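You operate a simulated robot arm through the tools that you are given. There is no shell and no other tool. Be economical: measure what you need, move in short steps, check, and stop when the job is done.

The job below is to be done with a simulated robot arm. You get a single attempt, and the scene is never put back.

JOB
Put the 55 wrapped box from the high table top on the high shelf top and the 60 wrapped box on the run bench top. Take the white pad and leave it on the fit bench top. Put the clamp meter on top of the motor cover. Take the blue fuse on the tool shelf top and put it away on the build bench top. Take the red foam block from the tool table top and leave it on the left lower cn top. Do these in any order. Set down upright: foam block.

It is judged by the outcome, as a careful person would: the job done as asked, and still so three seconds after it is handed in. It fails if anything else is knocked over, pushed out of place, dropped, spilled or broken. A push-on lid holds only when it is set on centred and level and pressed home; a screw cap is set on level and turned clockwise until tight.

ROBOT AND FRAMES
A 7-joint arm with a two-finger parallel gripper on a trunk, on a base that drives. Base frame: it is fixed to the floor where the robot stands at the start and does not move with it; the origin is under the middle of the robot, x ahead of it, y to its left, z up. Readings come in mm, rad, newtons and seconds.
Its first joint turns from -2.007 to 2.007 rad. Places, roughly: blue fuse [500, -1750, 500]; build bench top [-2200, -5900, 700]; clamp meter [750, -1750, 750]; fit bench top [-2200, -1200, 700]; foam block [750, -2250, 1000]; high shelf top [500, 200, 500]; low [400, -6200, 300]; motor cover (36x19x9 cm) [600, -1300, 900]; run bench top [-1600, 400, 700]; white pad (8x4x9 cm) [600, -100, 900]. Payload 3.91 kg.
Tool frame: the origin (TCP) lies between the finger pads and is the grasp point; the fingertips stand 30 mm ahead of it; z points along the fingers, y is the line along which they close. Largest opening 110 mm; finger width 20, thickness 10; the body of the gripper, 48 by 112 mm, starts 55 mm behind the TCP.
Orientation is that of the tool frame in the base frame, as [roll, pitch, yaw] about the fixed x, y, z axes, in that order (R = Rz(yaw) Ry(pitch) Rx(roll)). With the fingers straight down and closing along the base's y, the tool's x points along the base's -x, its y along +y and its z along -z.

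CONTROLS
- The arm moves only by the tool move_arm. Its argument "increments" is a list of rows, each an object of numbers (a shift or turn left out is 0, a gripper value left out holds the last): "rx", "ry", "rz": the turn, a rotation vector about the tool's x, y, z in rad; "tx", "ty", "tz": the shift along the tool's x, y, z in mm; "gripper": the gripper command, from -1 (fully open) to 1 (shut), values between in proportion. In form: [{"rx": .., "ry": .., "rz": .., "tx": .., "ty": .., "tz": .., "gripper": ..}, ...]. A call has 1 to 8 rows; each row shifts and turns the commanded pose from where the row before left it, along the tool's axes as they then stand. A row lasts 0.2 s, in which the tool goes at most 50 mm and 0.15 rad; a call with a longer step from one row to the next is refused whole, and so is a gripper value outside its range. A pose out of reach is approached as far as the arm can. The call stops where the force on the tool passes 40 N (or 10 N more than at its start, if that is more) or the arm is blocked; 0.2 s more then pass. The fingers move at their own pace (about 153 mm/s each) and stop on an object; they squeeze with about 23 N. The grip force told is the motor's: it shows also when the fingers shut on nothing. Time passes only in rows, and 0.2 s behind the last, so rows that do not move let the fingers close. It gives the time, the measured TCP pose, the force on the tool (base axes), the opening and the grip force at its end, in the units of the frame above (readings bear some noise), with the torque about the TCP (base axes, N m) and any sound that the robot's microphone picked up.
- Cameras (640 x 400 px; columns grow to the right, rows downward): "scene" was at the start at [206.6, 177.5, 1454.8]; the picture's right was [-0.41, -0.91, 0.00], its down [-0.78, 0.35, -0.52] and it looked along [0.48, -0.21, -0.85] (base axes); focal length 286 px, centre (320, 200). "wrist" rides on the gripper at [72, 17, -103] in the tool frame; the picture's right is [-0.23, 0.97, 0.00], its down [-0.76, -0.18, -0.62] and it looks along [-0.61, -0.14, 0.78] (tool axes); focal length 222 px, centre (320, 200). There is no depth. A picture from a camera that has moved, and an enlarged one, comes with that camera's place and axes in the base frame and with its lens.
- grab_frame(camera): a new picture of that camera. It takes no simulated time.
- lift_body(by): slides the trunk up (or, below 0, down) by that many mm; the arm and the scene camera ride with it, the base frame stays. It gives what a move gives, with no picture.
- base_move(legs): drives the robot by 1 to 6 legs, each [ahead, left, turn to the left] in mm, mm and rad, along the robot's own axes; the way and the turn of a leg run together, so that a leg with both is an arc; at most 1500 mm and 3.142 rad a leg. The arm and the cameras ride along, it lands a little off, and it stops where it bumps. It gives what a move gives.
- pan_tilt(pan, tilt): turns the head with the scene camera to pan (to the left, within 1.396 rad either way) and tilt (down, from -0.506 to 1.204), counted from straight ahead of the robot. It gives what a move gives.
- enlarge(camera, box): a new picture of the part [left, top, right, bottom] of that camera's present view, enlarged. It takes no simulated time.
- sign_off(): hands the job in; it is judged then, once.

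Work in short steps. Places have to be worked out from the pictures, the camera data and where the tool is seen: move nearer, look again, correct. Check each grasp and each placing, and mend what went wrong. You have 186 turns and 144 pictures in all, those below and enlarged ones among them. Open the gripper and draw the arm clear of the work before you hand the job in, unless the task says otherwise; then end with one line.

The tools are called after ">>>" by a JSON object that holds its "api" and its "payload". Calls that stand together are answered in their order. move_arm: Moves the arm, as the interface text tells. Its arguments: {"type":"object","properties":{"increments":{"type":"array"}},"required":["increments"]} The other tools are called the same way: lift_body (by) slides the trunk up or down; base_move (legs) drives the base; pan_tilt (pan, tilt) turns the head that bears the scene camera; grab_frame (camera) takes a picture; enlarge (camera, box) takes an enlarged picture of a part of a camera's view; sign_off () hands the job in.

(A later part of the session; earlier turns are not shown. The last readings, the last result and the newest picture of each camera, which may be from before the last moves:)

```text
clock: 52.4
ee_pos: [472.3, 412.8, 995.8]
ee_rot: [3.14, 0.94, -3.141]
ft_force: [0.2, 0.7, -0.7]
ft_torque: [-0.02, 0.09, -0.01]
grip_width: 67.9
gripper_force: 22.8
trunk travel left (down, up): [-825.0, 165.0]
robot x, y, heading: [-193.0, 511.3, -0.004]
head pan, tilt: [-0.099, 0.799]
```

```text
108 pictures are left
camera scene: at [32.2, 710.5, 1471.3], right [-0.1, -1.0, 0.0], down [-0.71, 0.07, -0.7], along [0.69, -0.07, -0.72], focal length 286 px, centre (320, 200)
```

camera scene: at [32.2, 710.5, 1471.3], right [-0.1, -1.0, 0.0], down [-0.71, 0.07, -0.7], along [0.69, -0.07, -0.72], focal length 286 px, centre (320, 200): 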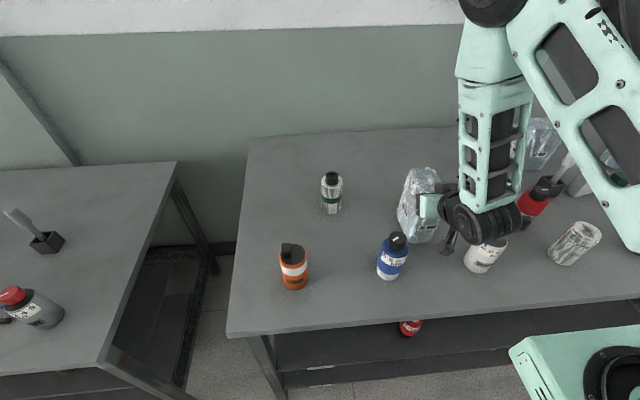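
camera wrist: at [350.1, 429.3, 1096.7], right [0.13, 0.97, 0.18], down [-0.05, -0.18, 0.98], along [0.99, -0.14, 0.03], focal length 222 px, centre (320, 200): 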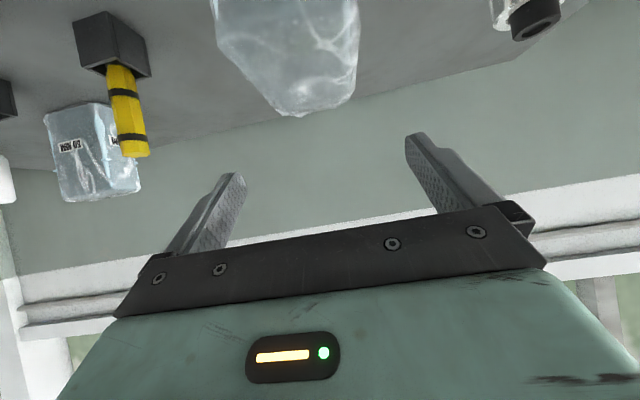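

Held at 68 mm. Lift 100 mm, then back the base away from the table.

>>> {"api": "move_arm", "payload": {"increments": [{"tx": -20, "tz": -14.6}, {"tx": -40, "tz": -29}, {"tx": -30, "tz": -22}, {}]}}

>>> {"api": "base_move", "payload": {"legs": [[-480, 0, 0]]}}

>>> {"api": "lift_body", "payload": {"by": -450}}

>>> {"api": "pan_tilt", "payload": {"pan": -0.2, "tilt": 0.4}}

>>> {"api": "grab_frame", "payload": {"camera": "scene"}}

>>> {"api": "grab_frame", "payload": {"camera": "wrist"}}

```text
clock: 53.4
ee_pos: [475.5, 414.8, 1107.8]
ee_rot: [3.141, 0.937, -3.141]
ft_force: [-0.2, -0.2, -2.8]
ft_torque: [-0.03, 0.07, 0.01]
grip_width: 68.0
gripper_force: 23.2
trunk travel left (down, up): [-825.0, 165.0]
robot x, y, heading: [-187.9, 512.6, 0.005]
head pan, tilt: [-0.099, 0.799]
```

```text
clock: 56.2
ee_pos: [-7.1, 407.5, 1107.8]
ee_rot: [3.141, 0.937, 3.132]
ft_force: [0.7, -0.3, -3.2]
ft_torque: [-0.03, 0.08, 0.0]
grip_width: 68.0
gripper_force: 22.6
trunk travel left (down, up): [-825.0, 165.0]
robot x, y, heading: [-674.0, 514.8, -0.004]
head pan, tilt: [-0.099, 0.799]
```

```text
refused: -450 is not a number from -400 to 400
```

```text
clock: 57.1
ee_pos: [-8.1, 408.4, 1107.7]
ee_rot: [-3.141, 0.939, 3.13]
ft_force: [-0.2, 0.1, -3.5]
ft_torque: [0.01, 0.07, 0.0]
grip_width: 68.0
gripper_force: 22.9
trunk travel left (down, up): [-825.0, 165.0]
robot x, y, heading: [-674.1, 511.4, -0.008]
head pan, tilt: [-0.201, 0.4]
```

```text
107 pictures are left
camera scene: at [-437.6, 698.2, 1506.3], right [-0.21, -0.98, 0.0], down [-0.38, 0.08, -0.92], along [0.9, -0.19, -0.39], focal length 286 px, centre (320, 200)
```

scene: 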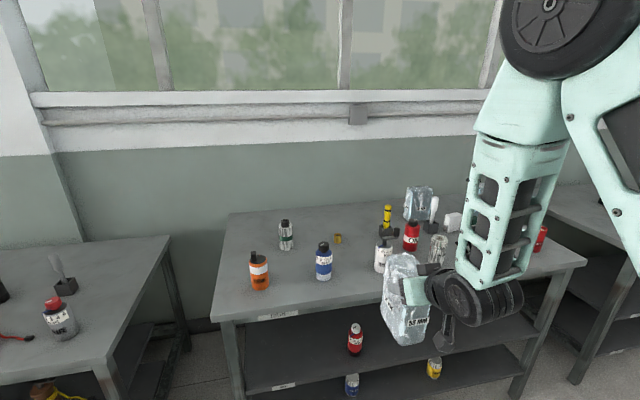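

```text
106 pictures are left
camera wrist: at [-133.1, 425.3, 1110.1], right [0.14, 0.97, 0.18], down [-0.05, -0.18, 0.98], along [0.99, -0.15, 0.03], focal length 222 px, centre (320, 200)
```

wrist: 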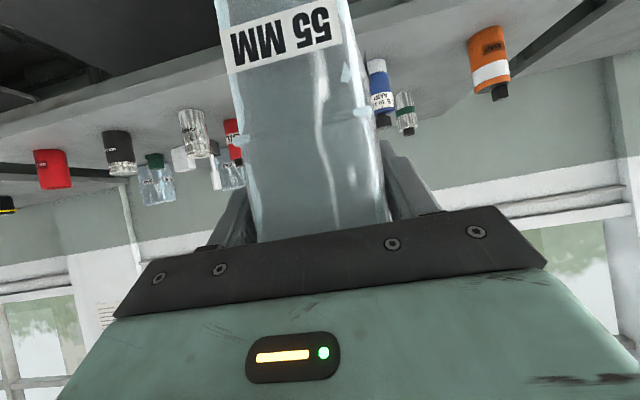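

Lower the trunk in two goes (−400, −300), all well in front of the table.

>>> {"api": "lift_body", "payload": {"by": -400}}

>>> {"api": "lift_body", "payload": {"by": -260}}

>>> {"api": "pan_tilt", "payload": {"pan": -0.2, "tilt": 0.1}}

>>> {"api": "grab_frame", "payload": {"camera": "scene"}}

>>> {"api": "grab_frame", "payload": {"camera": "wrist"}}

```text
clock: 60.9
ee_pos: [-8.7, 407.9, 706.6]
ee_rot: [-3.141, 0.94, 3.13]
ft_force: [0.2, 0.6, -2.8]
ft_torque: [0.03, 0.08, -0.03]
grip_width: 67.9
gripper_force: 22.8
trunk travel left (down, up): [-425.0, 565.0]
robot x, y, heading: [-673.8, 513.4, -0.003]
head pan, tilt: [-0.201, 0.4]
```

```text
clock: 63.6
ee_pos: [-8.2, 407.8, 446.3]
ee_rot: [3.141, 0.939, 3.129]
ft_force: [0.8, 0.3, -3.3]
ft_torque: [-0.01, 0.08, 0.01]
grip_width: 67.9
gripper_force: 23.2
trunk travel left (down, up): [-165.0, 825.0]
robot x, y, heading: [-671.9, 513.5, -0.003]
head pan, tilt: [-0.201, 0.4]
```

```text
clock: 64.4
ee_pos: [-8.2, 407.8, 448.6]
ee_rot: [-3.141, 0.937, 3.13]
ft_force: [-0.1, 0.6, -2.9]
ft_torque: [0.0, 0.04, -0.01]
grip_width: 67.9
gripper_force: 22.8
trunk travel left (down, up): [-165.0, 825.0]
robot x, y, heading: [-674.3, 516.2, -0.002]
head pan, tilt: [-0.201, 0.099]
```

```text
105 pictures are left
camera scene: at [-438.2, 698.3, 874.3], right [-0.21, -0.98, 0.0], down [-0.1, 0.02, -0.99], along [0.97, -0.2, -0.1], focal length 286 px, centre (320, 200)
```

scene: 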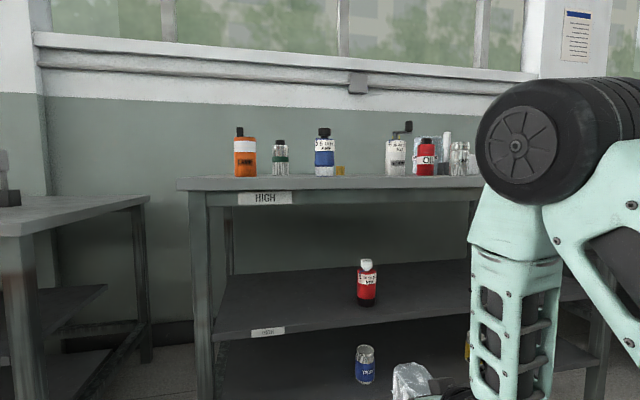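

```text
104 pictures are left
camera wrist: at [-133.2, 425.3, 450.1], right [0.14, 0.97, 0.18], down [-0.05, -0.18, 0.98], along [0.99, -0.15, 0.03], focal length 222 px, centre (320, 200)
```

wrist: 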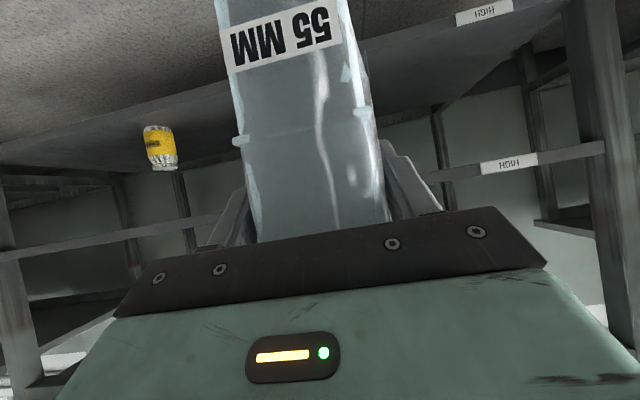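

Triangulating: table edge x≈280, top z≈840, apron bottom ≈790, shelf z≈473; a red bottle stands on the shelf at y≈390. I'll place the box at y≈565: raise to TCP z≈663, shift left, and advance part-way.

>>> {"api": "lift_body", "payload": {"by": 215}}

>>> {"api": "base_move", "payload": {"legs": [[0, 165, 0], [210, 0, 0]]}}

>>> {"api": "pan_tilt", "payload": {"pan": -0.5, "tilt": 0.5}}

>>> {"api": "grab_frame", "payload": {"camera": "scene"}}

>>> {"api": "grab_frame", "payload": {"camera": "wrist"}}

```text
clock: 66.7
ee_pos: [-7.6, 408.8, 663.0]
ee_rot: [-3.141, 0.94, 3.129]
ft_force: [-1.0, 0.3, -3.6]
ft_torque: [0.03, 0.05, -0.02]
grip_width: 67.8
gripper_force: 22.6
trunk travel left (down, up): [-380.0, 610.0]
robot x, y, heading: [-678.9, 511.3, -0.007]
head pan, tilt: [-0.201, 0.099]
```

```text
clock: 69.3
ee_pos: [199.0, 565.1, 661.5]
ee_rot: [3.14, 0.937, 3.128]
ft_force: [0.0, 0.8, -2.4]
ft_torque: [-0.06, 0.06, 0.0]
grip_width: 68.0
gripper_force: 22.6
trunk travel left (down, up): [-380.0, 610.0]
robot x, y, heading: [-469.8, 670.7, -0.009]
head pan, tilt: [-0.201, 0.099]
```

```text
clock: 70.2
ee_pos: [198.4, 564.2, 661.4]
ee_rot: [-3.141, 0.938, 3.125]
ft_force: [-0.7, 0.4, -3.5]
ft_torque: [-0.04, 0.04, 0.02]
grip_width: 68.0
gripper_force: 22.6
trunk travel left (down, up): [-380.0, 610.0]
robot x, y, heading: [-466.6, 672.5, -0.007]
head pan, tilt: [-0.499, 0.499]
```

```text
103 pictures are left
camera scene: at [-241.5, 832.5, 1052.3], right [-0.49, -0.87, 0.0], down [-0.42, 0.23, -0.88], along [0.77, -0.43, -0.48], focal length 286 px, centre (320, 200)
```

scene: 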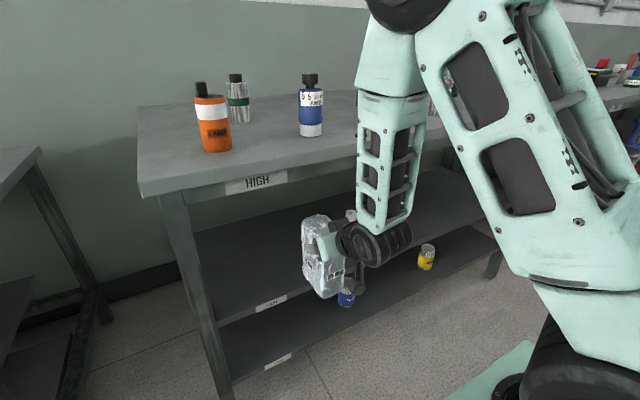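

```text
102 pictures are left
camera wrist: at [72.8, 583.0, 665.0], right [0.15, 0.97, 0.18], down [-0.05, -0.18, 0.98], along [0.99, -0.16, 0.03], focal length 222 px, centre (320, 200)
```

wrist: 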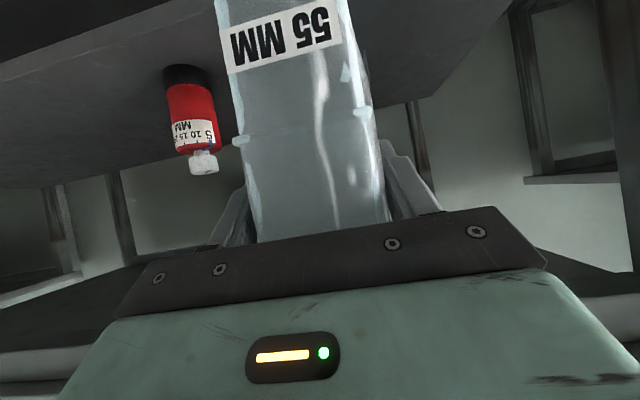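

Clearances check out (forearm stays ~35 mm in front of the table edge). Advance 143 mm and verify.

>>> {"api": "base_move", "payload": {"legs": [[143, 0, 0]]}}

>>> {"api": "grab_frame", "payload": {"camera": "scene"}}

>>> {"api": "grab_frame", "payload": {"camera": "wrist"}}

```text
clock: 71.6
ee_pos: [345.0, 562.9, 663.2]
ee_rot: [3.141, 0.937, 3.125]
ft_force: [-0.3, -0.8, -3.6]
ft_torque: [0.01, 0.08, 0.01]
grip_width: 68.0
gripper_force: 22.7
trunk travel left (down, up): [-380.0, 610.0]
robot x, y, heading: [-320.1, 671.9, -0.011]
head pan, tilt: [-0.499, 0.499]
```

```text
101 pictures are left
camera scene: at [-94.6, 830.5, 1052.3], right [-0.49, -0.87, 0.0], down [-0.42, 0.23, -0.88], along [0.77, -0.43, -0.48], focal length 286 px, centre (320, 200)
```

scene: 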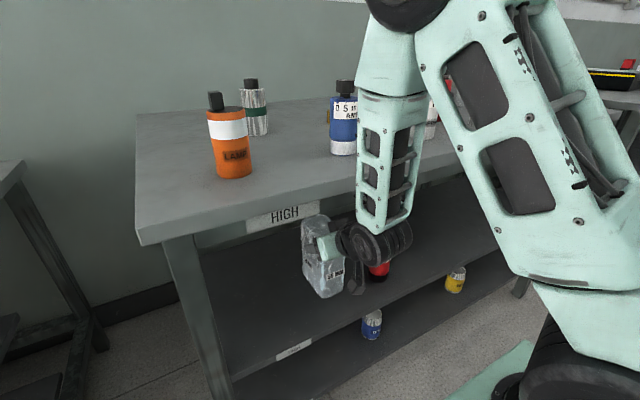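

```text
100 pictures are left
camera wrist: at [219.4, 580.8, 665.1], right [0.15, 0.97, 0.18], down [-0.06, -0.18, 0.98], along [0.99, -0.16, 0.03], focal length 222 px, centre (320, 200)
```

wrist: 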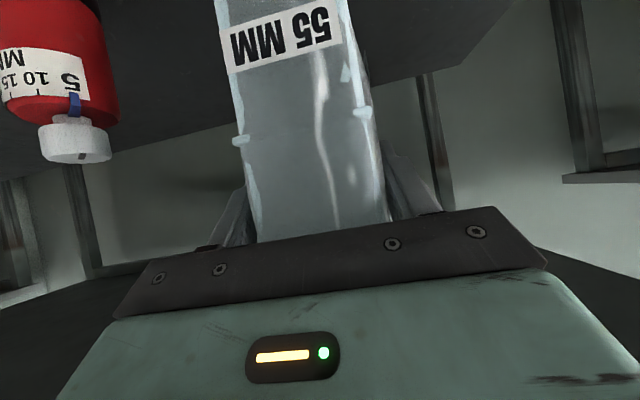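

In place. Lower with the trunk 28 mm, then by small arm steps until contact.

>>> {"api": "lift_body", "payload": {"by": -28}}

>>> {"api": "move_arm", "payload": {"increments": [{"tx": 2.4, "tz": 1.8}, {"tx": 2.4, "tz": 1.8}, {}]}}

```text
clock: 72.3
ee_pos: [345.0, 562.0, 636.1]
ee_rot: [3.141, 0.938, 3.125]
ft_force: [1.0, 1.1, -2.3]
ft_torque: [0.04, 0.09, 0.0]
grip_width: 67.9
gripper_force: 22.9
trunk travel left (down, up): [-352.0, 638.0]
robot x, y, heading: [-322.7, 668.8, -0.012]
head pan, tilt: [-0.499, 0.499]
```

```text
clock: 73.1
ee_pos: [346.3, 562.2, 628.9]
ee_rot: [3.141, 0.939, 3.125]
ft_force: [-0.3, -0.6, -2.5]
ft_torque: [0.04, 0.05, -0.02]
grip_width: 68.0
gripper_force: 23.5
trunk travel left (down, up): [-352.0, 638.0]
robot x, y, heading: [-324.4, 671.7, -0.007]
head pan, tilt: [-0.499, 0.499]
```

Not yet in contact; continue in 3 mm steps.

>>> {"api": "move_arm", "payload": {"increments": [{"tx": 2.4, "tz": 1.8}, {"tx": 2.4, "tz": 1.8}, {}]}}

```text
clock: 73.9
ee_pos: [346.3, 562.8, 621.6]
ee_rot: [3.141, 0.938, 3.126]
ft_force: [-0.5, -0.4, -2.7]
ft_torque: [-0.03, 0.05, 0.02]
grip_width: 67.7
gripper_force: 23.0
trunk travel left (down, up): [-352.0, 638.0]
robot x, y, heading: [-321.6, 673.2, -0.01]
head pan, tilt: [-0.499, 0.499]
```

>>> {"api": "move_arm", "payload": {"increments": [{"tx": 2.4, "tz": 1.8}, {"tx": 2.4, "tz": 1.8}, {}]}}

>>> {"api": "grab_frame", "payload": {"camera": "wrist"}}

>>> {"api": "enlarge", "payload": {"camera": "scene", "box": [220, 200, 420, 380]}}

```text
clock: 74.7
ee_pos: [345.7, 562.9, 616.0]
ee_rot: [-3.142, 0.94, 3.126]
ft_force: [0.2, -0.4, -2.3]
ft_torque: [0.03, 0.09, 0.01]
grip_width: 68.0
gripper_force: 22.5
trunk travel left (down, up): [-352.0, 638.0]
robot x, y, heading: [-320.6, 669.4, -0.014]
head pan, tilt: [-0.499, 0.499]
```

```text
99 pictures are left
camera wrist: at [219.6, 580.9, 619.5], right [0.15, 0.97, 0.18], down [-0.06, -0.18, 0.98], along [0.99, -0.16, 0.03], focal length 222 px, centre (320, 200)
```

wrist: 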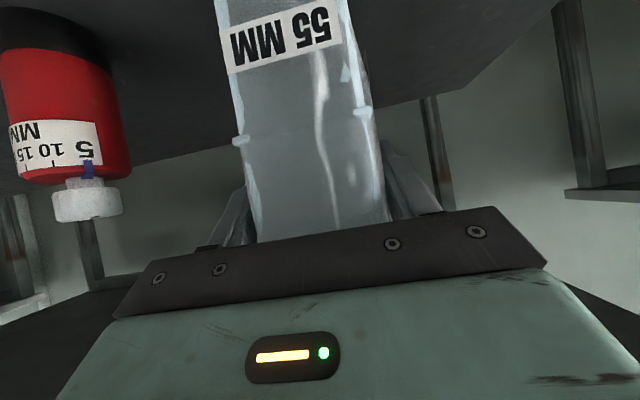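

```text
2.22 times, centred on (320, 290) of scene
camera zoom: at [-94.6, 830.5, 1024.3], right [-0.49, -0.87, 0.0], down [-0.42, 0.23, -0.88], along [0.77, -0.43, -0.48], focal length 636 px, centre (320, 0)
```

zoom: 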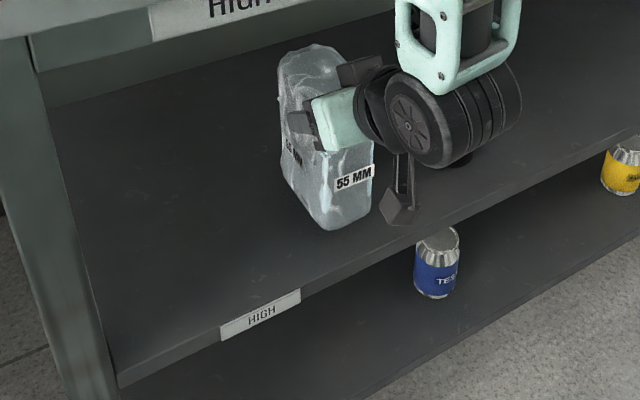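

Still hanging free by perhaps a centimetre or two; continue lowering with force watch.

>>> {"api": "move_arm", "payload": {"increments": [{"tx": 2.4, "tz": 1.8}, {"tx": 2.4, "tz": 1.8}, {"tx": 2.4, "tz": 1.8}, {}]}}

>>> {"api": "move_arm", "payload": {"increments": [{"tx": 2.4, "tz": 1.8}, {"tx": 1.6, "tz": 1.2}, {}]}}

```text
clock: 75.7
ee_pos: [345.1, 563.3, 606.9]
ee_rot: [3.141, 0.938, 3.127]
ft_force: [0.4, -0.2, -3.8]
ft_torque: [0.01, 0.04, 0.02]
grip_width: 67.8
gripper_force: 23.2
trunk travel left (down, up): [-352.0, 638.0]
robot x, y, heading: [-322.2, 668.9, -0.012]
head pan, tilt: [-0.499, 0.499]
```

```text
clock: 76.5
ee_pos: [345.3, 563.1, 604.8]
ee_rot: [3.139, 0.943, 3.125]
ft_force: [-2.6, 3.0, 17.2]
ft_torque: [-0.15, 0.03, -0.02]
grip_width: 68.2
gripper_force: 23.1
trunk travel left (down, up): [-352.0, 638.0]
robot x, y, heading: [-322.1, 675.6, -0.012]
head pan, tilt: [-0.499, 0.499]
```

Contact. Release and back the base straight out.

>>> {"api": "move_arm", "payload": {"increments": [{"tx": -1, "tz": -0.7, "gripper": 0.3}, {"gripper": -0.2}, {"gripper": -1}, {}]}}

>>> {"api": "base_move", "payload": {"legs": [[-250, 0, 0]]}}

>>> {"api": "grab_frame", "payload": {"camera": "scene"}}

>>> {"api": "grab_frame", "payload": {"camera": "wrist"}}

```text
clock: 77.5
ee_pos: [344.3, 563.0, 604.0]
ee_rot: [3.141, 0.937, 3.125]
ft_force: [0.4, 0.2, 0.2]
ft_torque: [0.03, -0.02, 0.02]
grip_width: 110.0
gripper_force: 0.0
trunk travel left (down, up): [-352.0, 638.0]
robot x, y, heading: [-322.7, 671.4, -0.01]
head pan, tilt: [-0.499, 0.499]
```

```text
clock: 79.3
ee_pos: [91.2, 562.6, 604.0]
ee_rot: [-3.141, 0.938, 3.119]
ft_force: [-0.8, -0.1, -1.0]
ft_torque: [0.03, 0.0, 0.02]
grip_width: 110.1
gripper_force: 0.1
trunk travel left (down, up): [-352.0, 638.0]
robot x, y, heading: [-572.0, 672.0, -0.014]
head pan, tilt: [-0.499, 0.499]
```

```text
97 pictures are left
camera scene: at [-346.6, 832.9, 1024.3], right [-0.49, -0.87, 0.0], down [-0.42, 0.24, -0.88], along [0.76, -0.43, -0.48], focal length 286 px, centre (320, 200)
```

scene: 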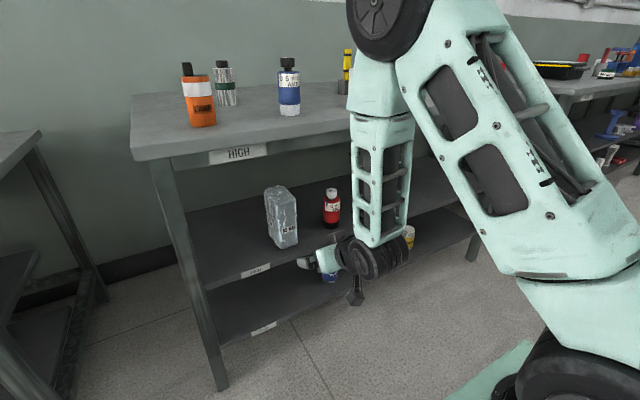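

```text
96 pictures are left
camera wrist: at [-34.1, 581.4, 606.6], right [0.16, 0.97, 0.18], down [-0.06, -0.18, 0.98], along [0.99, -0.16, 0.03], focal length 222 px, centre (320, 200)
```

wrist: 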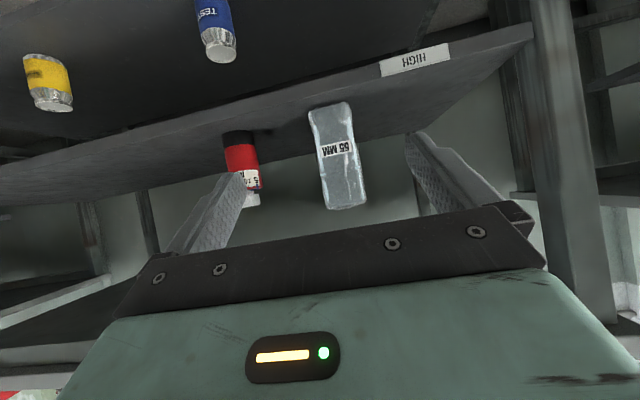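

The 55 box stands well inside the high shelf. Next the 60 box: raise the trunk, straighten the tool and drive across to y≈−250.

>>> {"api": "lift_body", "payload": {"by": 400}}

>>> {"api": "lift_body", "payload": {"by": 110}}

>>> {"api": "move_arm", "payload": {"increments": [{"ry": 0.14}, {"ry": 0.14}, {"ry": 0.14}, {"ry": 0.14}, {"ry": 0.14}, {"ry": 0.14}, {"ry": 0.1}]}}

>>> {"api": "base_move", "payload": {"legs": [[0, -900, 0.012], [330, 0, 0]]}}

>>> {"api": "pan_tilt", "payload": {"pan": -0.1, "tilt": 0.7}}

>>> {"api": "grab_frame", "payload": {"camera": "scene"}}

>>> {"api": "grab_frame", "payload": {"camera": "wrist"}}

```text
clock: 83.2
ee_pos: [89.7, 561.8, 1004.3]
ee_rot: [-3.141, 0.938, 3.12]
ft_force: [-0.6, 0.4, -0.3]
ft_torque: [-0.04, -0.01, 0.03]
grip_width: 109.7
gripper_force: 0.1
trunk travel left (down, up): [-752.0, 238.0]
robot x, y, heading: [-571.4, 673.3, -0.019]
head pan, tilt: [-0.499, 0.499]
```

```text
clock: 84.6
ee_pos: [91.3, 562.4, 1113.6]
ee_rot: [3.141, 0.94, 3.12]
ft_force: [-0.6, 0.2, 0.6]
ft_torque: [0.01, 0.0, -0.01]
grip_width: 110.1
gripper_force: 0.0
trunk travel left (down, up): [-862.0, 128.0]
robot x, y, heading: [-572.4, 678.2, -0.018]
head pan, tilt: [-0.499, 0.499]
```

```text
clock: 86.2
ee_pos: [91.9, 562.5, 1115.3]
ee_rot: [3.141, -0.004, 3.12]
ft_force: [-0.2, 0.3, -0.4]
ft_torque: [-0.01, -0.03, 0.01]
grip_width: 110.1
gripper_force: 0.0
trunk travel left (down, up): [-862.0, 128.0]
robot x, y, heading: [-573.1, 675.0, -0.019]
head pan, tilt: [-0.499, 0.499]
```

```text
clock: 92.7
ee_pos: [433.5, -291.6, 1114.1]
ee_rot: [3.142, -0.001, -3.115]
ft_force: [0.1, 0.3, -0.5]
ft_torque: [0.02, 0.01, 0.05]
grip_width: 110.0
gripper_force: 0.0
trunk travel left (down, up): [-862.0, 128.0]
robot x, y, heading: [-238.6, -208.1, 0.033]
head pan, tilt: [-0.499, 0.499]
```

```text
clock: 93.5
ee_pos: [432.6, -292.6, 1114.7]
ee_rot: [3.141, -0.001, -3.116]
ft_force: [-0.3, -0.2, 0.2]
ft_torque: [-0.01, 0.0, -0.04]
grip_width: 110.1
gripper_force: 0.0
trunk travel left (down, up): [-862.0, 128.0]
robot x, y, heading: [-241.0, -210.0, 0.033]
head pan, tilt: [-0.099, 0.7]
```

```text
95 pictures are left
camera scene: at [-14.1, -8.2, 1516.6], right [-0.07, -1.0, 0.0], down [-0.64, 0.05, -0.77], along [0.76, -0.05, -0.64], focal length 286 px, centre (320, 200)
```

scene: 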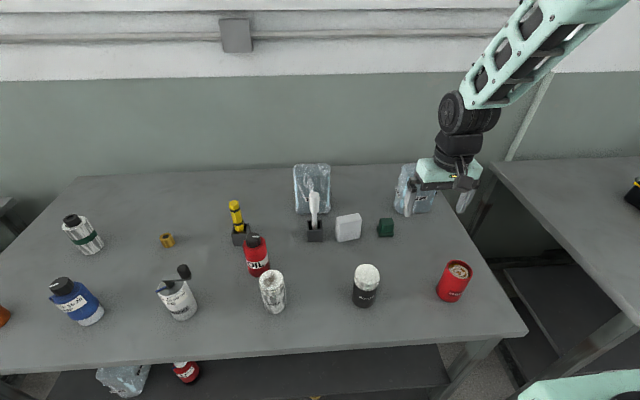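

```text
94 pictures are left
camera wrist: at [360.8, -278.0, 1217.7], right [0.2, 0.98, 0.0], down [0.77, -0.16, 0.62], along [0.61, -0.13, -0.78], focal length 222 px, centre (320, 200)
```

wrist: 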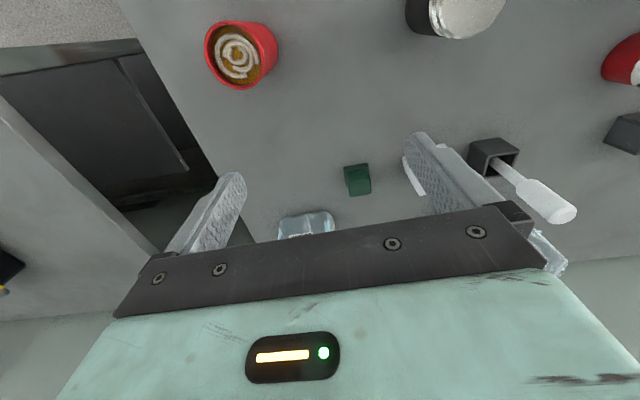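

I drive 170 mm further in and raise the hand so the wrist camera sees the 60 box from above.

>>> {"api": "move_arm", "payload": {"increments": [{"tz": -40}, {"rz": 0.03}]}}

>>> {"api": "base_move", "payload": {"legs": [[160, 0, -0.033]]}}

>>> {"api": "grab_frame", "payload": {"camera": "wrist"}}

>>> {"api": "grab_frame", "payload": {"camera": "scene"}}

```text
clock: 94.2
ee_pos: [432.6, -291.3, 1154.3]
ee_rot: [3.142, -0.001, 3.137]
ft_force: [0.5, 0.2, -0.5]
ft_torque: [-0.01, 0.04, 0.01]
grip_width: 109.9
gripper_force: 0.0
trunk travel left (down, up): [-862.0, 128.0]
robot x, y, heading: [-239.5, -212.3, 0.029]
head pan, tilt: [-0.099, 0.7]
```

```text
clock: 95.6
ee_pos: [586.5, -310.7, 1154.2]
ee_rot: [3.141, -0.002, 3.105]
ft_force: [-0.7, 0.6, 1.0]
ft_torque: [0.0, 0.01, 0.02]
grip_width: 110.1
gripper_force: 0.2
trunk travel left (down, up): [-862.0, 128.0]
robot x, y, heading: [-79.1, -211.2, -0.005]
head pan, tilt: [-0.099, 0.7]
```

```text
93 pictures are left
camera wrist: at [515.9, -291.8, 1256.8], right [0.26, 0.96, 0.0], down [0.76, -0.21, 0.62], along [0.6, -0.16, -0.78], focal length 222 px, centre (320, 200)
```

wrist: 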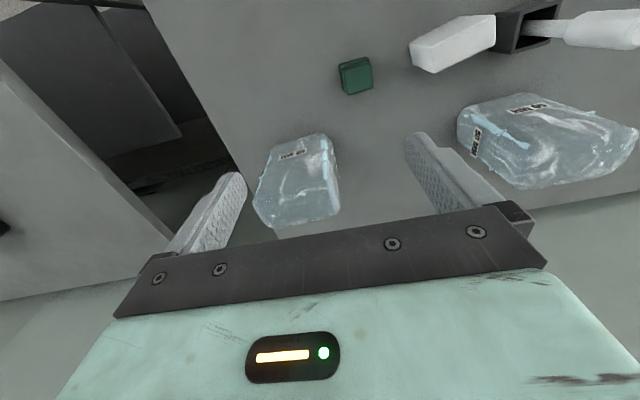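

```text
92 pictures are left
camera scene: at [150.1, -13.4, 1516.6], right [-0.1, -0.99, 0.0], down [-0.64, 0.07, -0.77], along [0.76, -0.08, -0.64], focal length 286 px, centre (320, 200)
```

scene: 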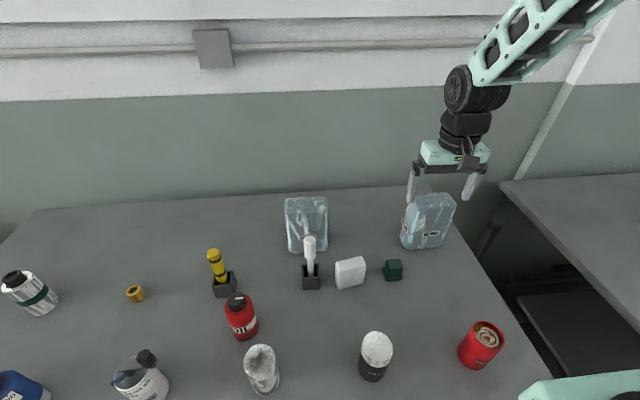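

>>> {"api": "enlarge", "payload": {"camera": "wrist", "box": [220, 110, 380, 240]}}

>>> {"api": "enlarge", "payload": {"camera": "scene", "box": [370, 130, 500, 270]}}

```text
3.08 times, centred on (300, 175) of wrist
camera zoom: at [515.9, -291.8, 1256.8], right [0.26, 0.96, 0.0], down [0.76, -0.21, 0.62], along [0.6, -0.16, -0.78], focal length 684 px, centre (382, 277)
```

zoom: 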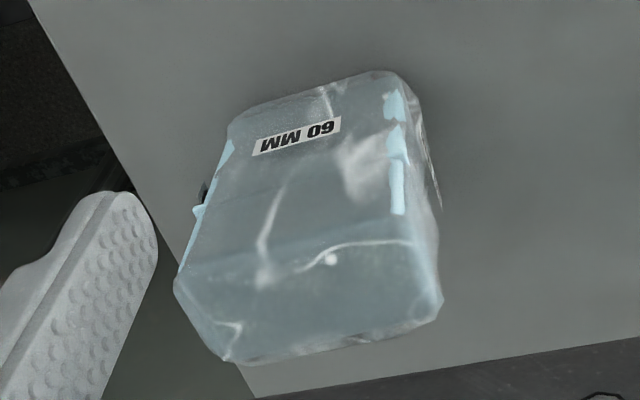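

```text
2.86 times, centred on (435, 200) of scene
camera zoom: at [150.1, -13.4, 1516.6], right [-0.1, -0.99, 0.0], down [-0.64, 0.07, -0.77], along [0.76, -0.08, -0.64], focal length 818 px, centre (-9, 200)
```

zoom: 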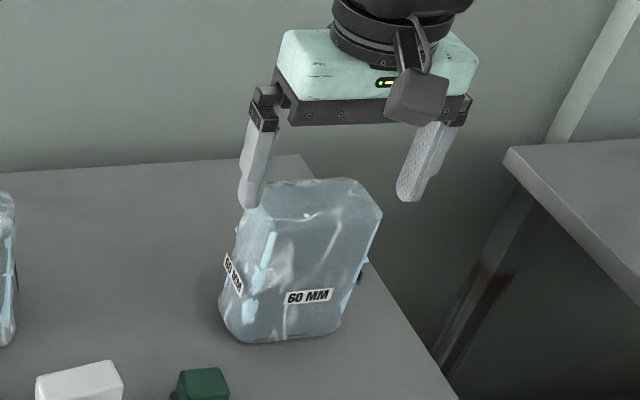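

Top of the 60 box: x≈672–717, y≈−420…−319, square to the axes. Move above (694, −370), yaw a quarter turn.

>>> {"api": "move_arm", "payload": {"increments": [{"tx": -40, "ty": -20}, {"tx": -40, "ty": -20}, {"tx": -30, "ty": -15}, {"rz": 0.15}, {"rz": 0.15}, {"rz": 0.15}, {"rz": 0.15}, {"rz": 0.15}]}}

>>> {"api": "move_arm", "payload": {"increments": [{"rz": 0.15}, {"rz": 0.15}, {"rz": 0.15}, {"rz": 0.15}, {"rz": 0.15}, {"rz": 0.034}]}}

>>> {"api": "grab_frame", "payload": {"camera": "wrist"}}

>>> {"api": "grab_frame", "payload": {"camera": "scene"}}

```text
clock: 97.4
ee_pos: [693.8, -370.1, 1151.4]
ee_rot: [-3.14, -0.002, 2.353]
ft_force: [0.5, -0.2, -0.5]
ft_torque: [0.02, 0.0, 0.03]
grip_width: 110.0
gripper_force: 0.1
trunk travel left (down, up): [-862.0, 128.0]
robot x, y, heading: [-81.7, -210.2, -0.004]
head pan, tilt: [-0.099, 0.7]
```

```text
clock: 98.8
ee_pos: [695.1, -370.8, 1153.1]
ee_rot: [-3.138, 0.0, 1.568]
ft_force: [0.6, -1.1, -0.1]
ft_torque: [0.0, 0.0, 0.03]
grip_width: 110.3
gripper_force: 0.1
trunk travel left (down, up): [-862.0, 128.0]
robot x, y, heading: [-80.9, -214.6, -0.002]
head pan, tilt: [-0.099, 0.7]
```

```text
89 pictures are left
camera wrist: at [712.5, -298.0, 1256.4], right [0.97, -0.23, 0.0], down [-0.18, -0.76, 0.62], along [-0.14, -0.61, -0.78], focal length 222 px, centre (320, 200)
```

wrist: 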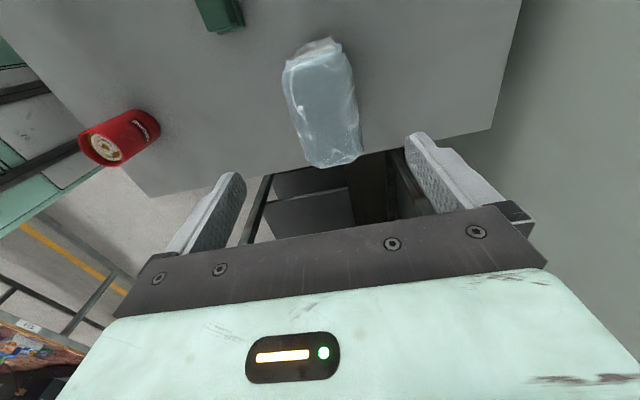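

```text
88 pictures are left
camera scene: at [150.3, -13.4, 1516.6], right [-0.1, -0.99, 0.0], down [-0.64, 0.07, -0.76], along [0.76, -0.08, -0.64], focal length 286 px, centre (320, 200)
```

scene: 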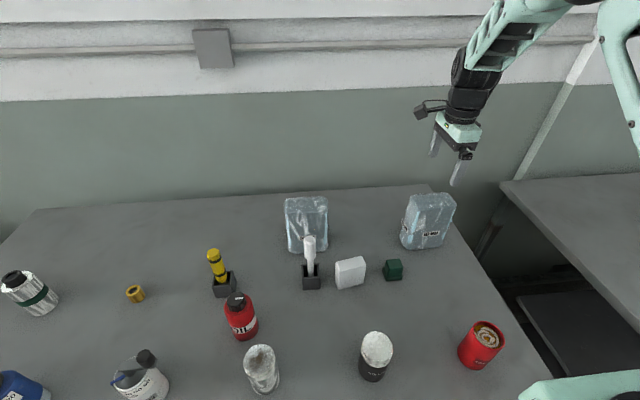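

Centre is about (701, −372). Adjust 6 mm and descend, then close.

>>> {"api": "move_arm", "payload": {"increments": [{"ty": 6}, {"tz": 50}, {"tz": 50}, {"tz": 50}, {"gripper": 0.2}, {"gripper": 1}, {}, {}]}}

>>> {"api": "move_arm", "payload": {"increments": [{"tz": -20}, {"tz": -50}, {"tz": -50}]}}

>>> {"api": "grab_frame", "payload": {"camera": "scene"}}

```text
clock: 100.6
ee_pos: [701.9, -368.8, 1005.5]
ee_rot: [-3.139, 0.0, 1.573]
ft_force: [-0.6, -0.4, -0.4]
ft_torque: [0.02, 0.04, -0.02]
grip_width: 68.2
gripper_force: 23.2
trunk travel left (down, up): [-862.0, 128.0]
robot x, y, heading: [-81.5, -209.1, -0.007]
head pan, tilt: [-0.099, 0.7]
```

```text
clock: 101.4
ee_pos: [702.2, -368.0, 1122.0]
ee_rot: [-3.141, -0.001, 1.572]
ft_force: [0.5, 0.4, -3.2]
ft_torque: [0.02, 0.03, -0.04]
grip_width: 68.1
gripper_force: 23.2
trunk travel left (down, up): [-862.0, 128.0]
robot x, y, heading: [-76.8, -213.5, -0.003]
head pan, tilt: [-0.099, 0.7]
```

```text
87 pictures are left
camera scene: at [150.9, -13.5, 1516.4], right [-0.1, -0.99, 0.0], down [-0.64, 0.07, -0.76], along [0.76, -0.08, -0.64], focal length 286 px, centre (320, 200)
```

scene: 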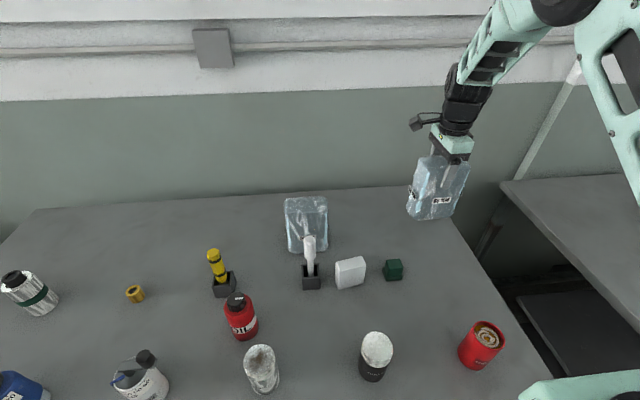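

Held. Raise a bit, back away 520 mm, and draw the arm in.

>>> {"api": "move_arm", "payload": {"increments": [{"tz": -35}]}}

>>> {"api": "base_move", "payload": {"legs": [[-520, 0, 0]]}}

>>> {"api": "move_arm", "payload": {"increments": [{"ty": -45}, {"ty": -50}, {"ty": -50}, {"ty": -50}, {"ty": -50}]}}

>>> {"api": "pan_tilt", "payload": {"pan": 1.39, "tilt": 0.4}}

>>> {"api": "grab_frame", "payload": {"camera": "scene"}}

```text
clock: 101.8
ee_pos: [702.7, -367.4, 1159.7]
ee_rot: [-3.14, 0.0, 1.574]
ft_force: [0.5, 0.1, -3.6]
ft_torque: [0.03, 0.0, -0.02]
grip_width: 68.2
gripper_force: 22.8
trunk travel left (down, up): [-862.0, 128.0]
robot x, y, heading: [-75.6, -207.2, -0.003]
head pan, tilt: [-0.099, 0.7]
```

```text
clock: 104.8
ee_pos: [182.9, -361.7, 1159.5]
ee_rot: [-3.14, 0.0, 1.581]
ft_force: [-0.2, 0.6, -2.9]
ft_torque: [0.04, 0.0, -0.02]
grip_width: 68.1
gripper_force: 23.1
trunk travel left (down, up): [-862.0, 128.0]
robot x, y, heading: [-599.8, -210.5, 0.003]
head pan, tilt: [-0.099, 0.7]
```

```text
clock: 106.0
ee_pos: [-58.6, -364.5, 1158.5]
ee_rot: [-3.14, -0.001, 1.58]
ft_force: [0.3, -0.3, -2.3]
ft_torque: [0.01, 0.02, 0.03]
grip_width: 68.0
gripper_force: 23.0
trunk travel left (down, up): [-862.0, 128.0]
robot x, y, heading: [-597.7, -208.5, 0.011]
head pan, tilt: [-0.099, 0.7]
```

```text
clock: 107.6
ee_pos: [-58.7, -363.0, 1158.1]
ee_rot: [-3.14, -0.001, 1.582]
ft_force: [-0.3, -0.7, -3.3]
ft_torque: [0.02, -0.02, -0.05]
grip_width: 68.0
gripper_force: 23.3
trunk travel left (down, up): [-862.0, 128.0]
robot x, y, heading: [-596.5, -213.2, 0.002]
head pan, tilt: [1.389, 0.4]
```

```text
86 pictures are left
camera scene: at [-439.6, 86.9, 1543.4], right [0.98, -0.18, 0.0], down [-0.07, -0.38, -0.92], along [0.16, 0.91, -0.39], focal length 286 px, centre (320, 200)
```

scene: 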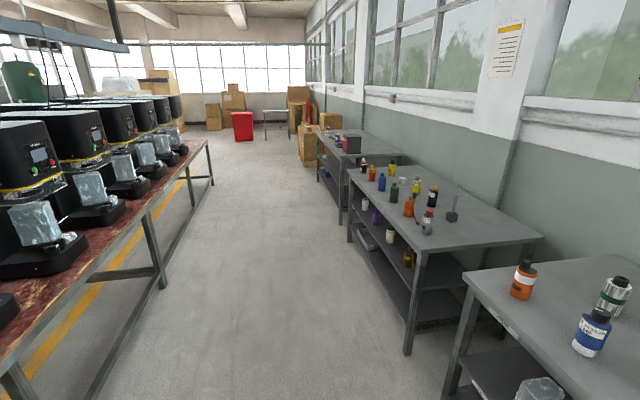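

The run bench (reddish top, black machines) lies behind; edge at x≈−1300, z≈670. I turn the robot around in place to face it.

>>> {"api": "base_move", "payload": {"legs": [[0, 0, 1.57], [0, 0, 1.57]]}}

>>> {"api": "pan_tilt", "payload": {"pan": -0.3, "tilt": 0.55}}

>>> {"api": "grab_frame", "payload": {"camera": "scene"}}

>>> {"api": "pan_tilt", "payload": {"pan": 1.2, "tilt": 0.4}}

>>> {"api": "grab_frame", "payload": {"camera": "scene"}}

```text
clock: 115.6
ee_pos: [-1139.4, -56.9, 1158.2]
ee_rot: [-3.139, 0.001, -1.562]
ft_force: [0.8, -0.1, -3.9]
ft_torque: [-0.04, 0.02, 0.01]
grip_width: 67.9
gripper_force: 23.7
trunk travel left (down, up): [-862.0, 128.0]
robot x, y, heading: [-598.6, -207.9, -3.132]
head pan, tilt: [1.389, 0.4]
```

```text
clock: 117.3
ee_pos: [-1137.3, -55.8, 1159.5]
ee_rot: [-3.14, -0.001, -1.562]
ft_force: [0.5, -1.0, -2.4]
ft_torque: [-0.02, 0.03, 0.01]
grip_width: 67.8
gripper_force: 23.2
trunk travel left (down, up): [-862.0, 128.0]
robot x, y, heading: [-599.1, -212.0, -3.132]
head pan, tilt: [-0.3, 0.55]
```

```text
85 pictures are left
camera scene: at [-823.8, -389.7, 1529.7], right [0.29, 0.96, 0.0], down [0.5, -0.15, -0.85], along [-0.82, 0.25, -0.52], focal length 286 px, centre (320, 200)
```

scene: 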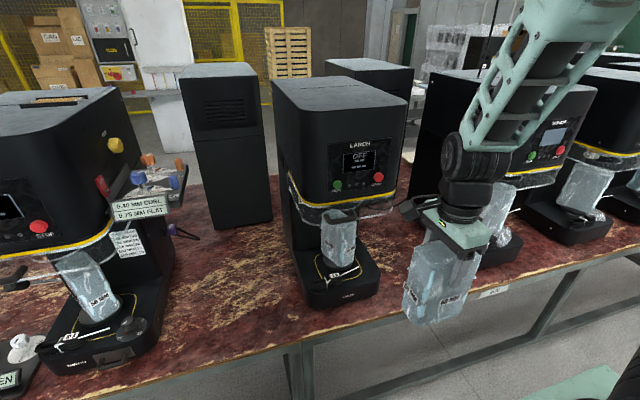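

```text
clock: 119.0
ee_pos: [-1138.9, -57.5, 1158.6]
ee_rot: [-3.141, -0.001, -1.56]
ft_force: [0.1, -0.2, -3.0]
ft_torque: [0.01, -0.02, -0.01]
grip_width: 67.9
gripper_force: 22.7
trunk travel left (down, up): [-862.0, 128.0]
robot x, y, heading: [-599.5, -209.9, -3.137]
head pan, tilt: [1.201, 0.4]
```

```text
84 pictures are left
camera scene: at [-771.0, -502.3, 1543.4], right [-0.93, 0.36, 0.0], down [0.14, 0.36, -0.92], along [-0.33, -0.86, -0.39], focal length 286 px, centre (320, 200)
```

scene: 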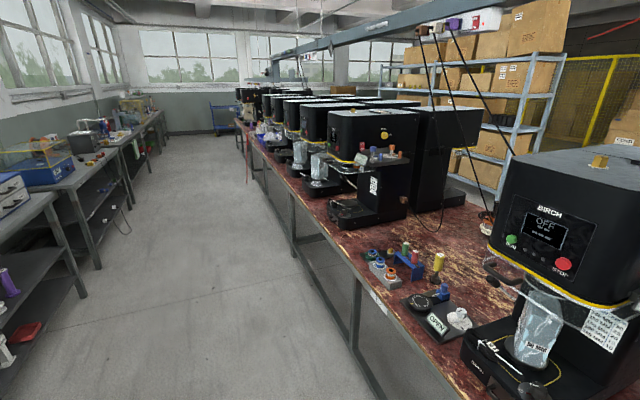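

I look for the bench-edge labels: first toward +y (run bench) then here.

>>> {"api": "enlarge", "payload": {"camera": "scene", "box": [320, 220, 480, 340]}}

>>> {"api": "pan_tilt", "payload": {"pan": -0.6, "tilt": 0.65}}

>>> {"api": "grab_frame", "payload": {"camera": "scene"}}

```text
3.33 times, centred on (400, 280) of scene
camera zoom: at [-771.0, -502.3, 1543.4], right [-0.93, 0.36, 0.0], down [0.14, 0.36, -0.92], along [-0.33, -0.86, -0.39], focal length 954 px, centre (53, -67)
```

zoom: 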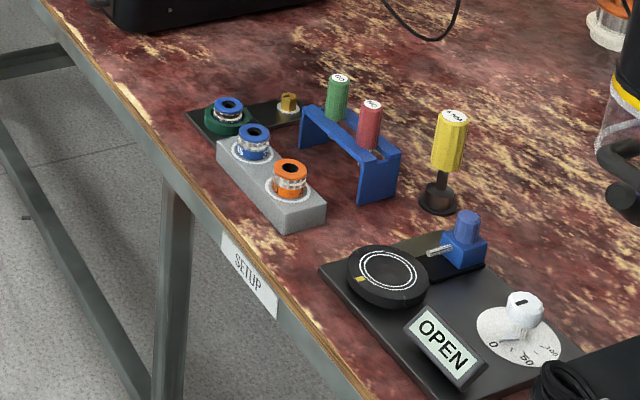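

```text
clock: 120.8
ee_pos: [-1138.5, -57.7, 1158.4]
ee_rot: [-3.141, 0.0, -1.563]
ft_force: [0.6, 0.0, -3.6]
ft_torque: [-0.02, 0.01, 0.02]
grip_width: 67.7
gripper_force: 22.5
trunk travel left (down, up): [-862.0, 128.0]
robot x, y, heading: [-599.6, -213.5, -3.134]
head pan, tilt: [-0.6, 0.649]
```

```text
82 pictures are left
camera scene: at [-809.8, -367.1, 1520.9], right [0.56, 0.83, 0.0], down [0.5, -0.34, -0.8], along [-0.66, 0.45, -0.6], focal length 286 px, centre (320, 200)
```

scene: 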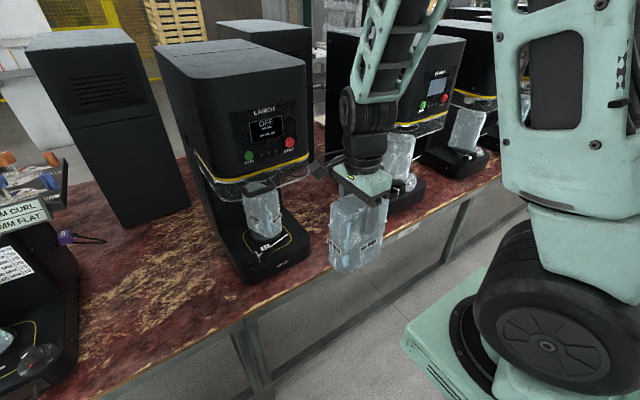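

>>> {"api": "enlarge", "payload": {"camera": "scene", "box": [370, 200, 470, 270]}}

>>> {"api": "pan_tilt", "payload": {"pan": -1.2, "tilt": 0.45}}

>>> {"api": "grab_frame", "payload": {"camera": "scene"}}

```text
5.71 times, centred on (420, 235) of scene
camera zoom: at [-809.8, -367.1, 1520.9], right [0.56, 0.83, 0.0], down [0.5, -0.34, -0.8], along [-0.66, 0.45, -0.6], focal length 1636 px, centre (-251, 0)
```

zoom: 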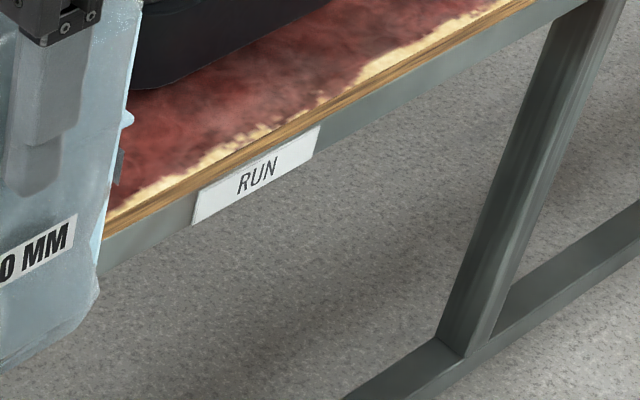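

```text
clock: 121.8
ee_pos: [-1138.4, -55.7, 1157.8]
ee_rot: [-3.141, 0.001, -1.562]
ft_force: [-0.6, 0.1, -3.3]
ft_torque: [-0.01, -0.01, 0.03]
grip_width: 67.7
gripper_force: 22.8
trunk travel left (down, up): [-862.0, 128.0]
robot x, y, heading: [-597.2, -209.6, -3.135]
head pan, tilt: [-1.201, 0.45]
```

```text
80 pictures are left
camera scene: at [-771.6, -330.3, 1538.7], right [0.93, 0.37, 0.0], down [0.16, -0.41, -0.9], along [-0.33, 0.84, -0.44], focal length 286 px, centre (320, 200)
```

scene: 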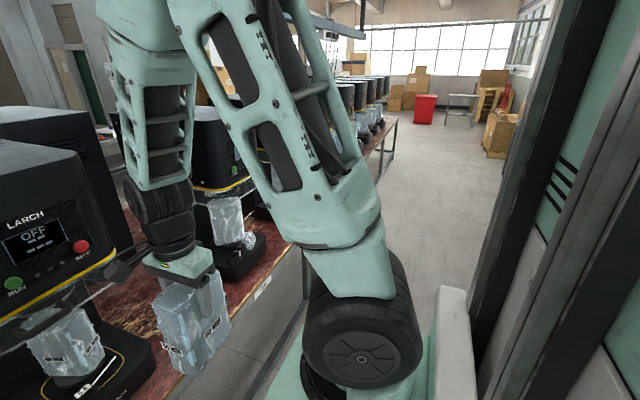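

The RUN bench is this one (label at y≈478, spanning about y −290…1240). I sidle ~320 mm toward +y to see the gap beside LARCH.

>>> {"api": "base_move", "payload": {"legs": [[0, -320, 0]]}}

>>> {"api": "pan_tilt", "payload": {"pan": -0.3, "tilt": 0.8}}

>>> {"api": "grab_frame", "payload": {"camera": "scene"}}

>>> {"api": "grab_frame", "payload": {"camera": "wrist"}}

```text
clock: 123.9
ee_pos: [-1140.4, 257.1, 1159.5]
ee_rot: [-3.141, 0.001, -1.563]
ft_force: [-0.4, -0.7, -3.7]
ft_torque: [0.0, -0.01, -0.01]
grip_width: 67.9
gripper_force: 23.2
trunk travel left (down, up): [-862.0, 128.0]
robot x, y, heading: [-596.9, 108.6, -3.138]
head pan, tilt: [-1.201, 0.45]
```

```text
clock: 125.1
ee_pos: [-1140.5, 258.3, 1157.6]
ee_rot: [-3.139, 0.0, -1.562]
ft_force: [0.7, -0.2, -3.2]
ft_torque: [-0.02, -0.03, 0.01]
grip_width: 67.6
gripper_force: 23.7
trunk travel left (down, up): [-862.0, 128.0]
robot x, y, heading: [-598.3, 105.6, -3.138]
head pan, tilt: [-0.3, 0.799]
```

```text
79 pictures are left
camera scene: at [-816.8, -77.7, 1508.3], right [0.29, 0.96, 0.0], down [0.69, -0.21, -0.7], along [-0.67, 0.2, -0.72], focal length 286 px, centre (320, 200)
```

scene: 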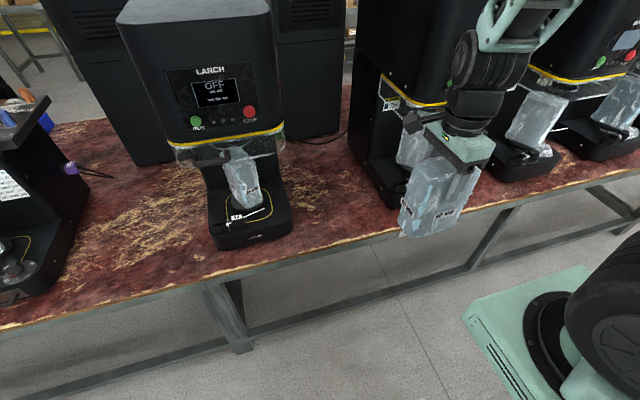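

```text
78 pictures are left
camera wrist: at [-1156.4, 184.8, 1261.3], right [-0.98, 0.22, 0.0], down [0.17, 0.76, 0.62], along [0.14, 0.61, -0.78], focal length 222 px, centre (320, 200)
```

wrist: 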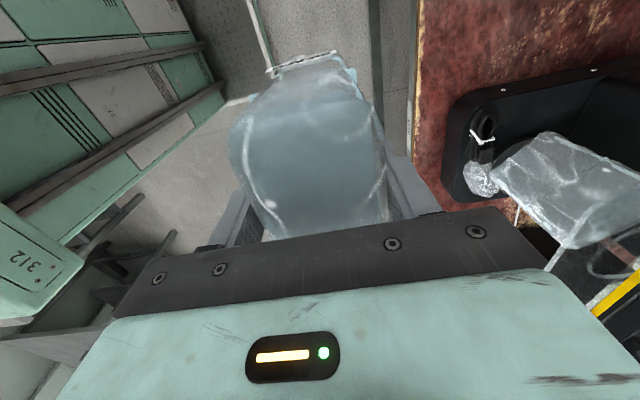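

The gap beside LARCH is clear between y≈16 and 370. I'll set the box at about (−1435, 190): drive 250 mm ahead and position the arm.

>>> {"api": "base_move", "payload": {"legs": [[250, 0, 0]]}}

>>> {"api": "move_arm", "payload": {"increments": [{"tx": 35, "ty": -20}, {"tx": 33, "ty": -25}]}}

>>> {"api": "lift_body", "payload": {"by": -250}}

>>> {"api": "grab_frame", "payload": {"camera": "scene"}}

>>> {"api": "grab_frame", "payload": {"camera": "wrist"}}

```text
clock: 126.9
ee_pos: [-1389.2, 256.6, 1158.6]
ee_rot: [-3.14, -0.001, -1.562]
ft_force: [-0.6, 0.2, -3.3]
ft_torque: [-0.01, -0.01, 0.0]
grip_width: 68.1
gripper_force: 23.2
trunk travel left (down, up): [-862.0, 128.0]
robot x, y, heading: [-849.1, 104.9, -3.143]
head pan, tilt: [-0.3, 0.799]
```

```text
clock: 127.5
ee_pos: [-1345.0, 190.8, 1161.0]
ee_rot: [-3.138, 0.0, -1.561]
ft_force: [-0.6, 0.3, -2.9]
ft_torque: [0.01, -0.03, 0.01]
grip_width: 67.8
gripper_force: 23.1
trunk travel left (down, up): [-862.0, 128.0]
robot x, y, heading: [-845.4, 101.6, -3.142]
head pan, tilt: [-0.3, 0.799]
```

```text
clock: 130.1
ee_pos: [-1345.6, 191.0, 910.7]
ee_rot: [-3.139, -0.001, -1.562]
ft_force: [-0.7, -0.8, -3.4]
ft_torque: [0.0, 0.0, -0.03]
grip_width: 68.0
gripper_force: 23.0
trunk travel left (down, up): [-612.0, 378.0]
robot x, y, heading: [-852.1, 102.5, -3.137]
head pan, tilt: [-0.3, 0.799]
```

```text
77 pictures are left
camera scene: at [-1066.2, -78.8, 1258.4], right [0.29, 0.96, 0.0], down [0.69, -0.21, -0.7], along [-0.67, 0.2, -0.72], focal length 286 px, centre (320, 200)
```

scene: 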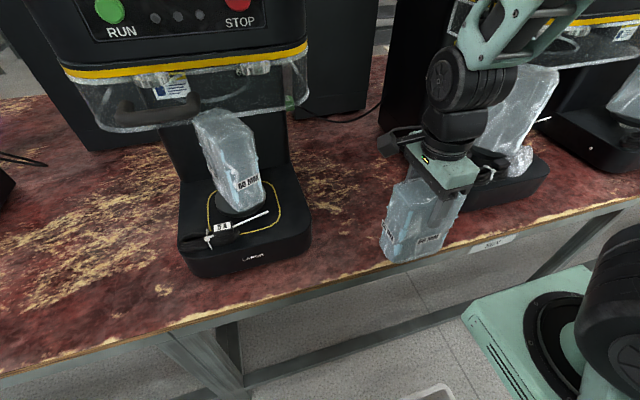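

```text
76 pictures are left
camera wrist: at [-1361.0, 118.4, 1013.6], right [-0.98, 0.22, 0.0], down [0.17, 0.76, 0.62], along [0.14, 0.61, -0.78], focal length 222 px, centre (320, 200)
```

wrist: 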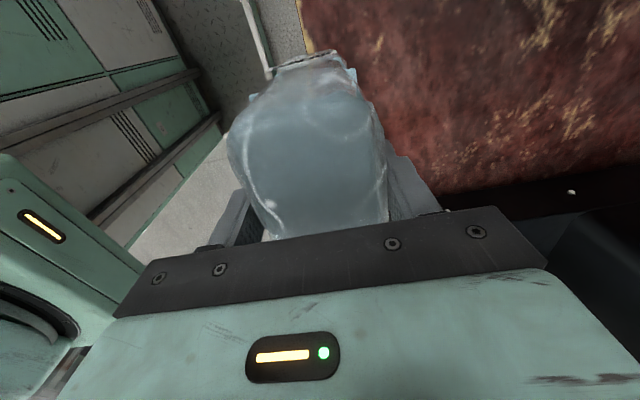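

The sign of my y shift was flipped; I now move 95 mm inward and 20 mm to centre the gap, then lower further.

>>> {"api": "move_arm", "payload": {"increments": [{"ty": 48, "tx": -10}, {"ty": 47, "tx": -10}]}}

>>> {"api": "lift_body", "payload": {"by": -70}}

>>> {"api": "grab_frame", "payload": {"camera": "scene"}}

```text
clock: 130.7
ee_pos: [-1437.8, 208.7, 910.3]
ee_rot: [-3.138, 0.0, -1.563]
ft_force: [-0.3, -0.3, -2.6]
ft_torque: [0.02, 0.0, -0.05]
grip_width: 67.9
gripper_force: 23.0
trunk travel left (down, up): [-612.0, 378.0]
robot x, y, heading: [-848.6, 104.2, -3.137]
head pan, tilt: [-0.3, 0.799]
```

```text
clock: 131.7
ee_pos: [-1437.1, 209.2, 839.3]
ee_rot: [-3.14, 0.0, -1.564]
ft_force: [-1.0, 1.1, 2.8]
ft_torque: [-0.32, 0.48, -0.09]
grip_width: 67.9
gripper_force: 23.3
trunk travel left (down, up): [-542.0, 448.0]
robot x, y, heading: [-846.8, 108.9, -3.14]
head pan, tilt: [-0.3, 0.799]
```

```text
75 pictures are left
camera scene: at [-1066.0, -78.8, 1188.0], right [0.29, 0.96, 0.0], down [0.69, -0.21, -0.7], along [-0.67, 0.2, -0.72], focal length 286 px, centre (320, 200)
```

scene: 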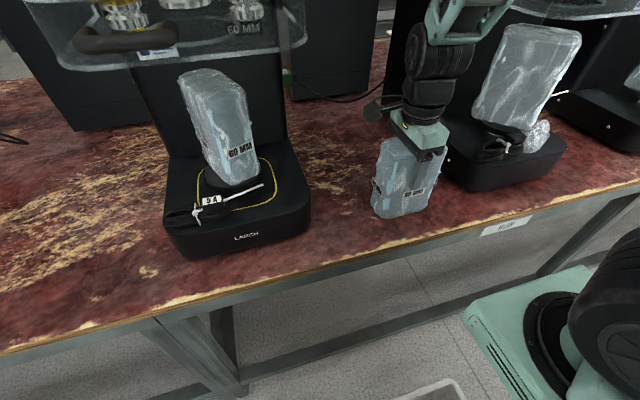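

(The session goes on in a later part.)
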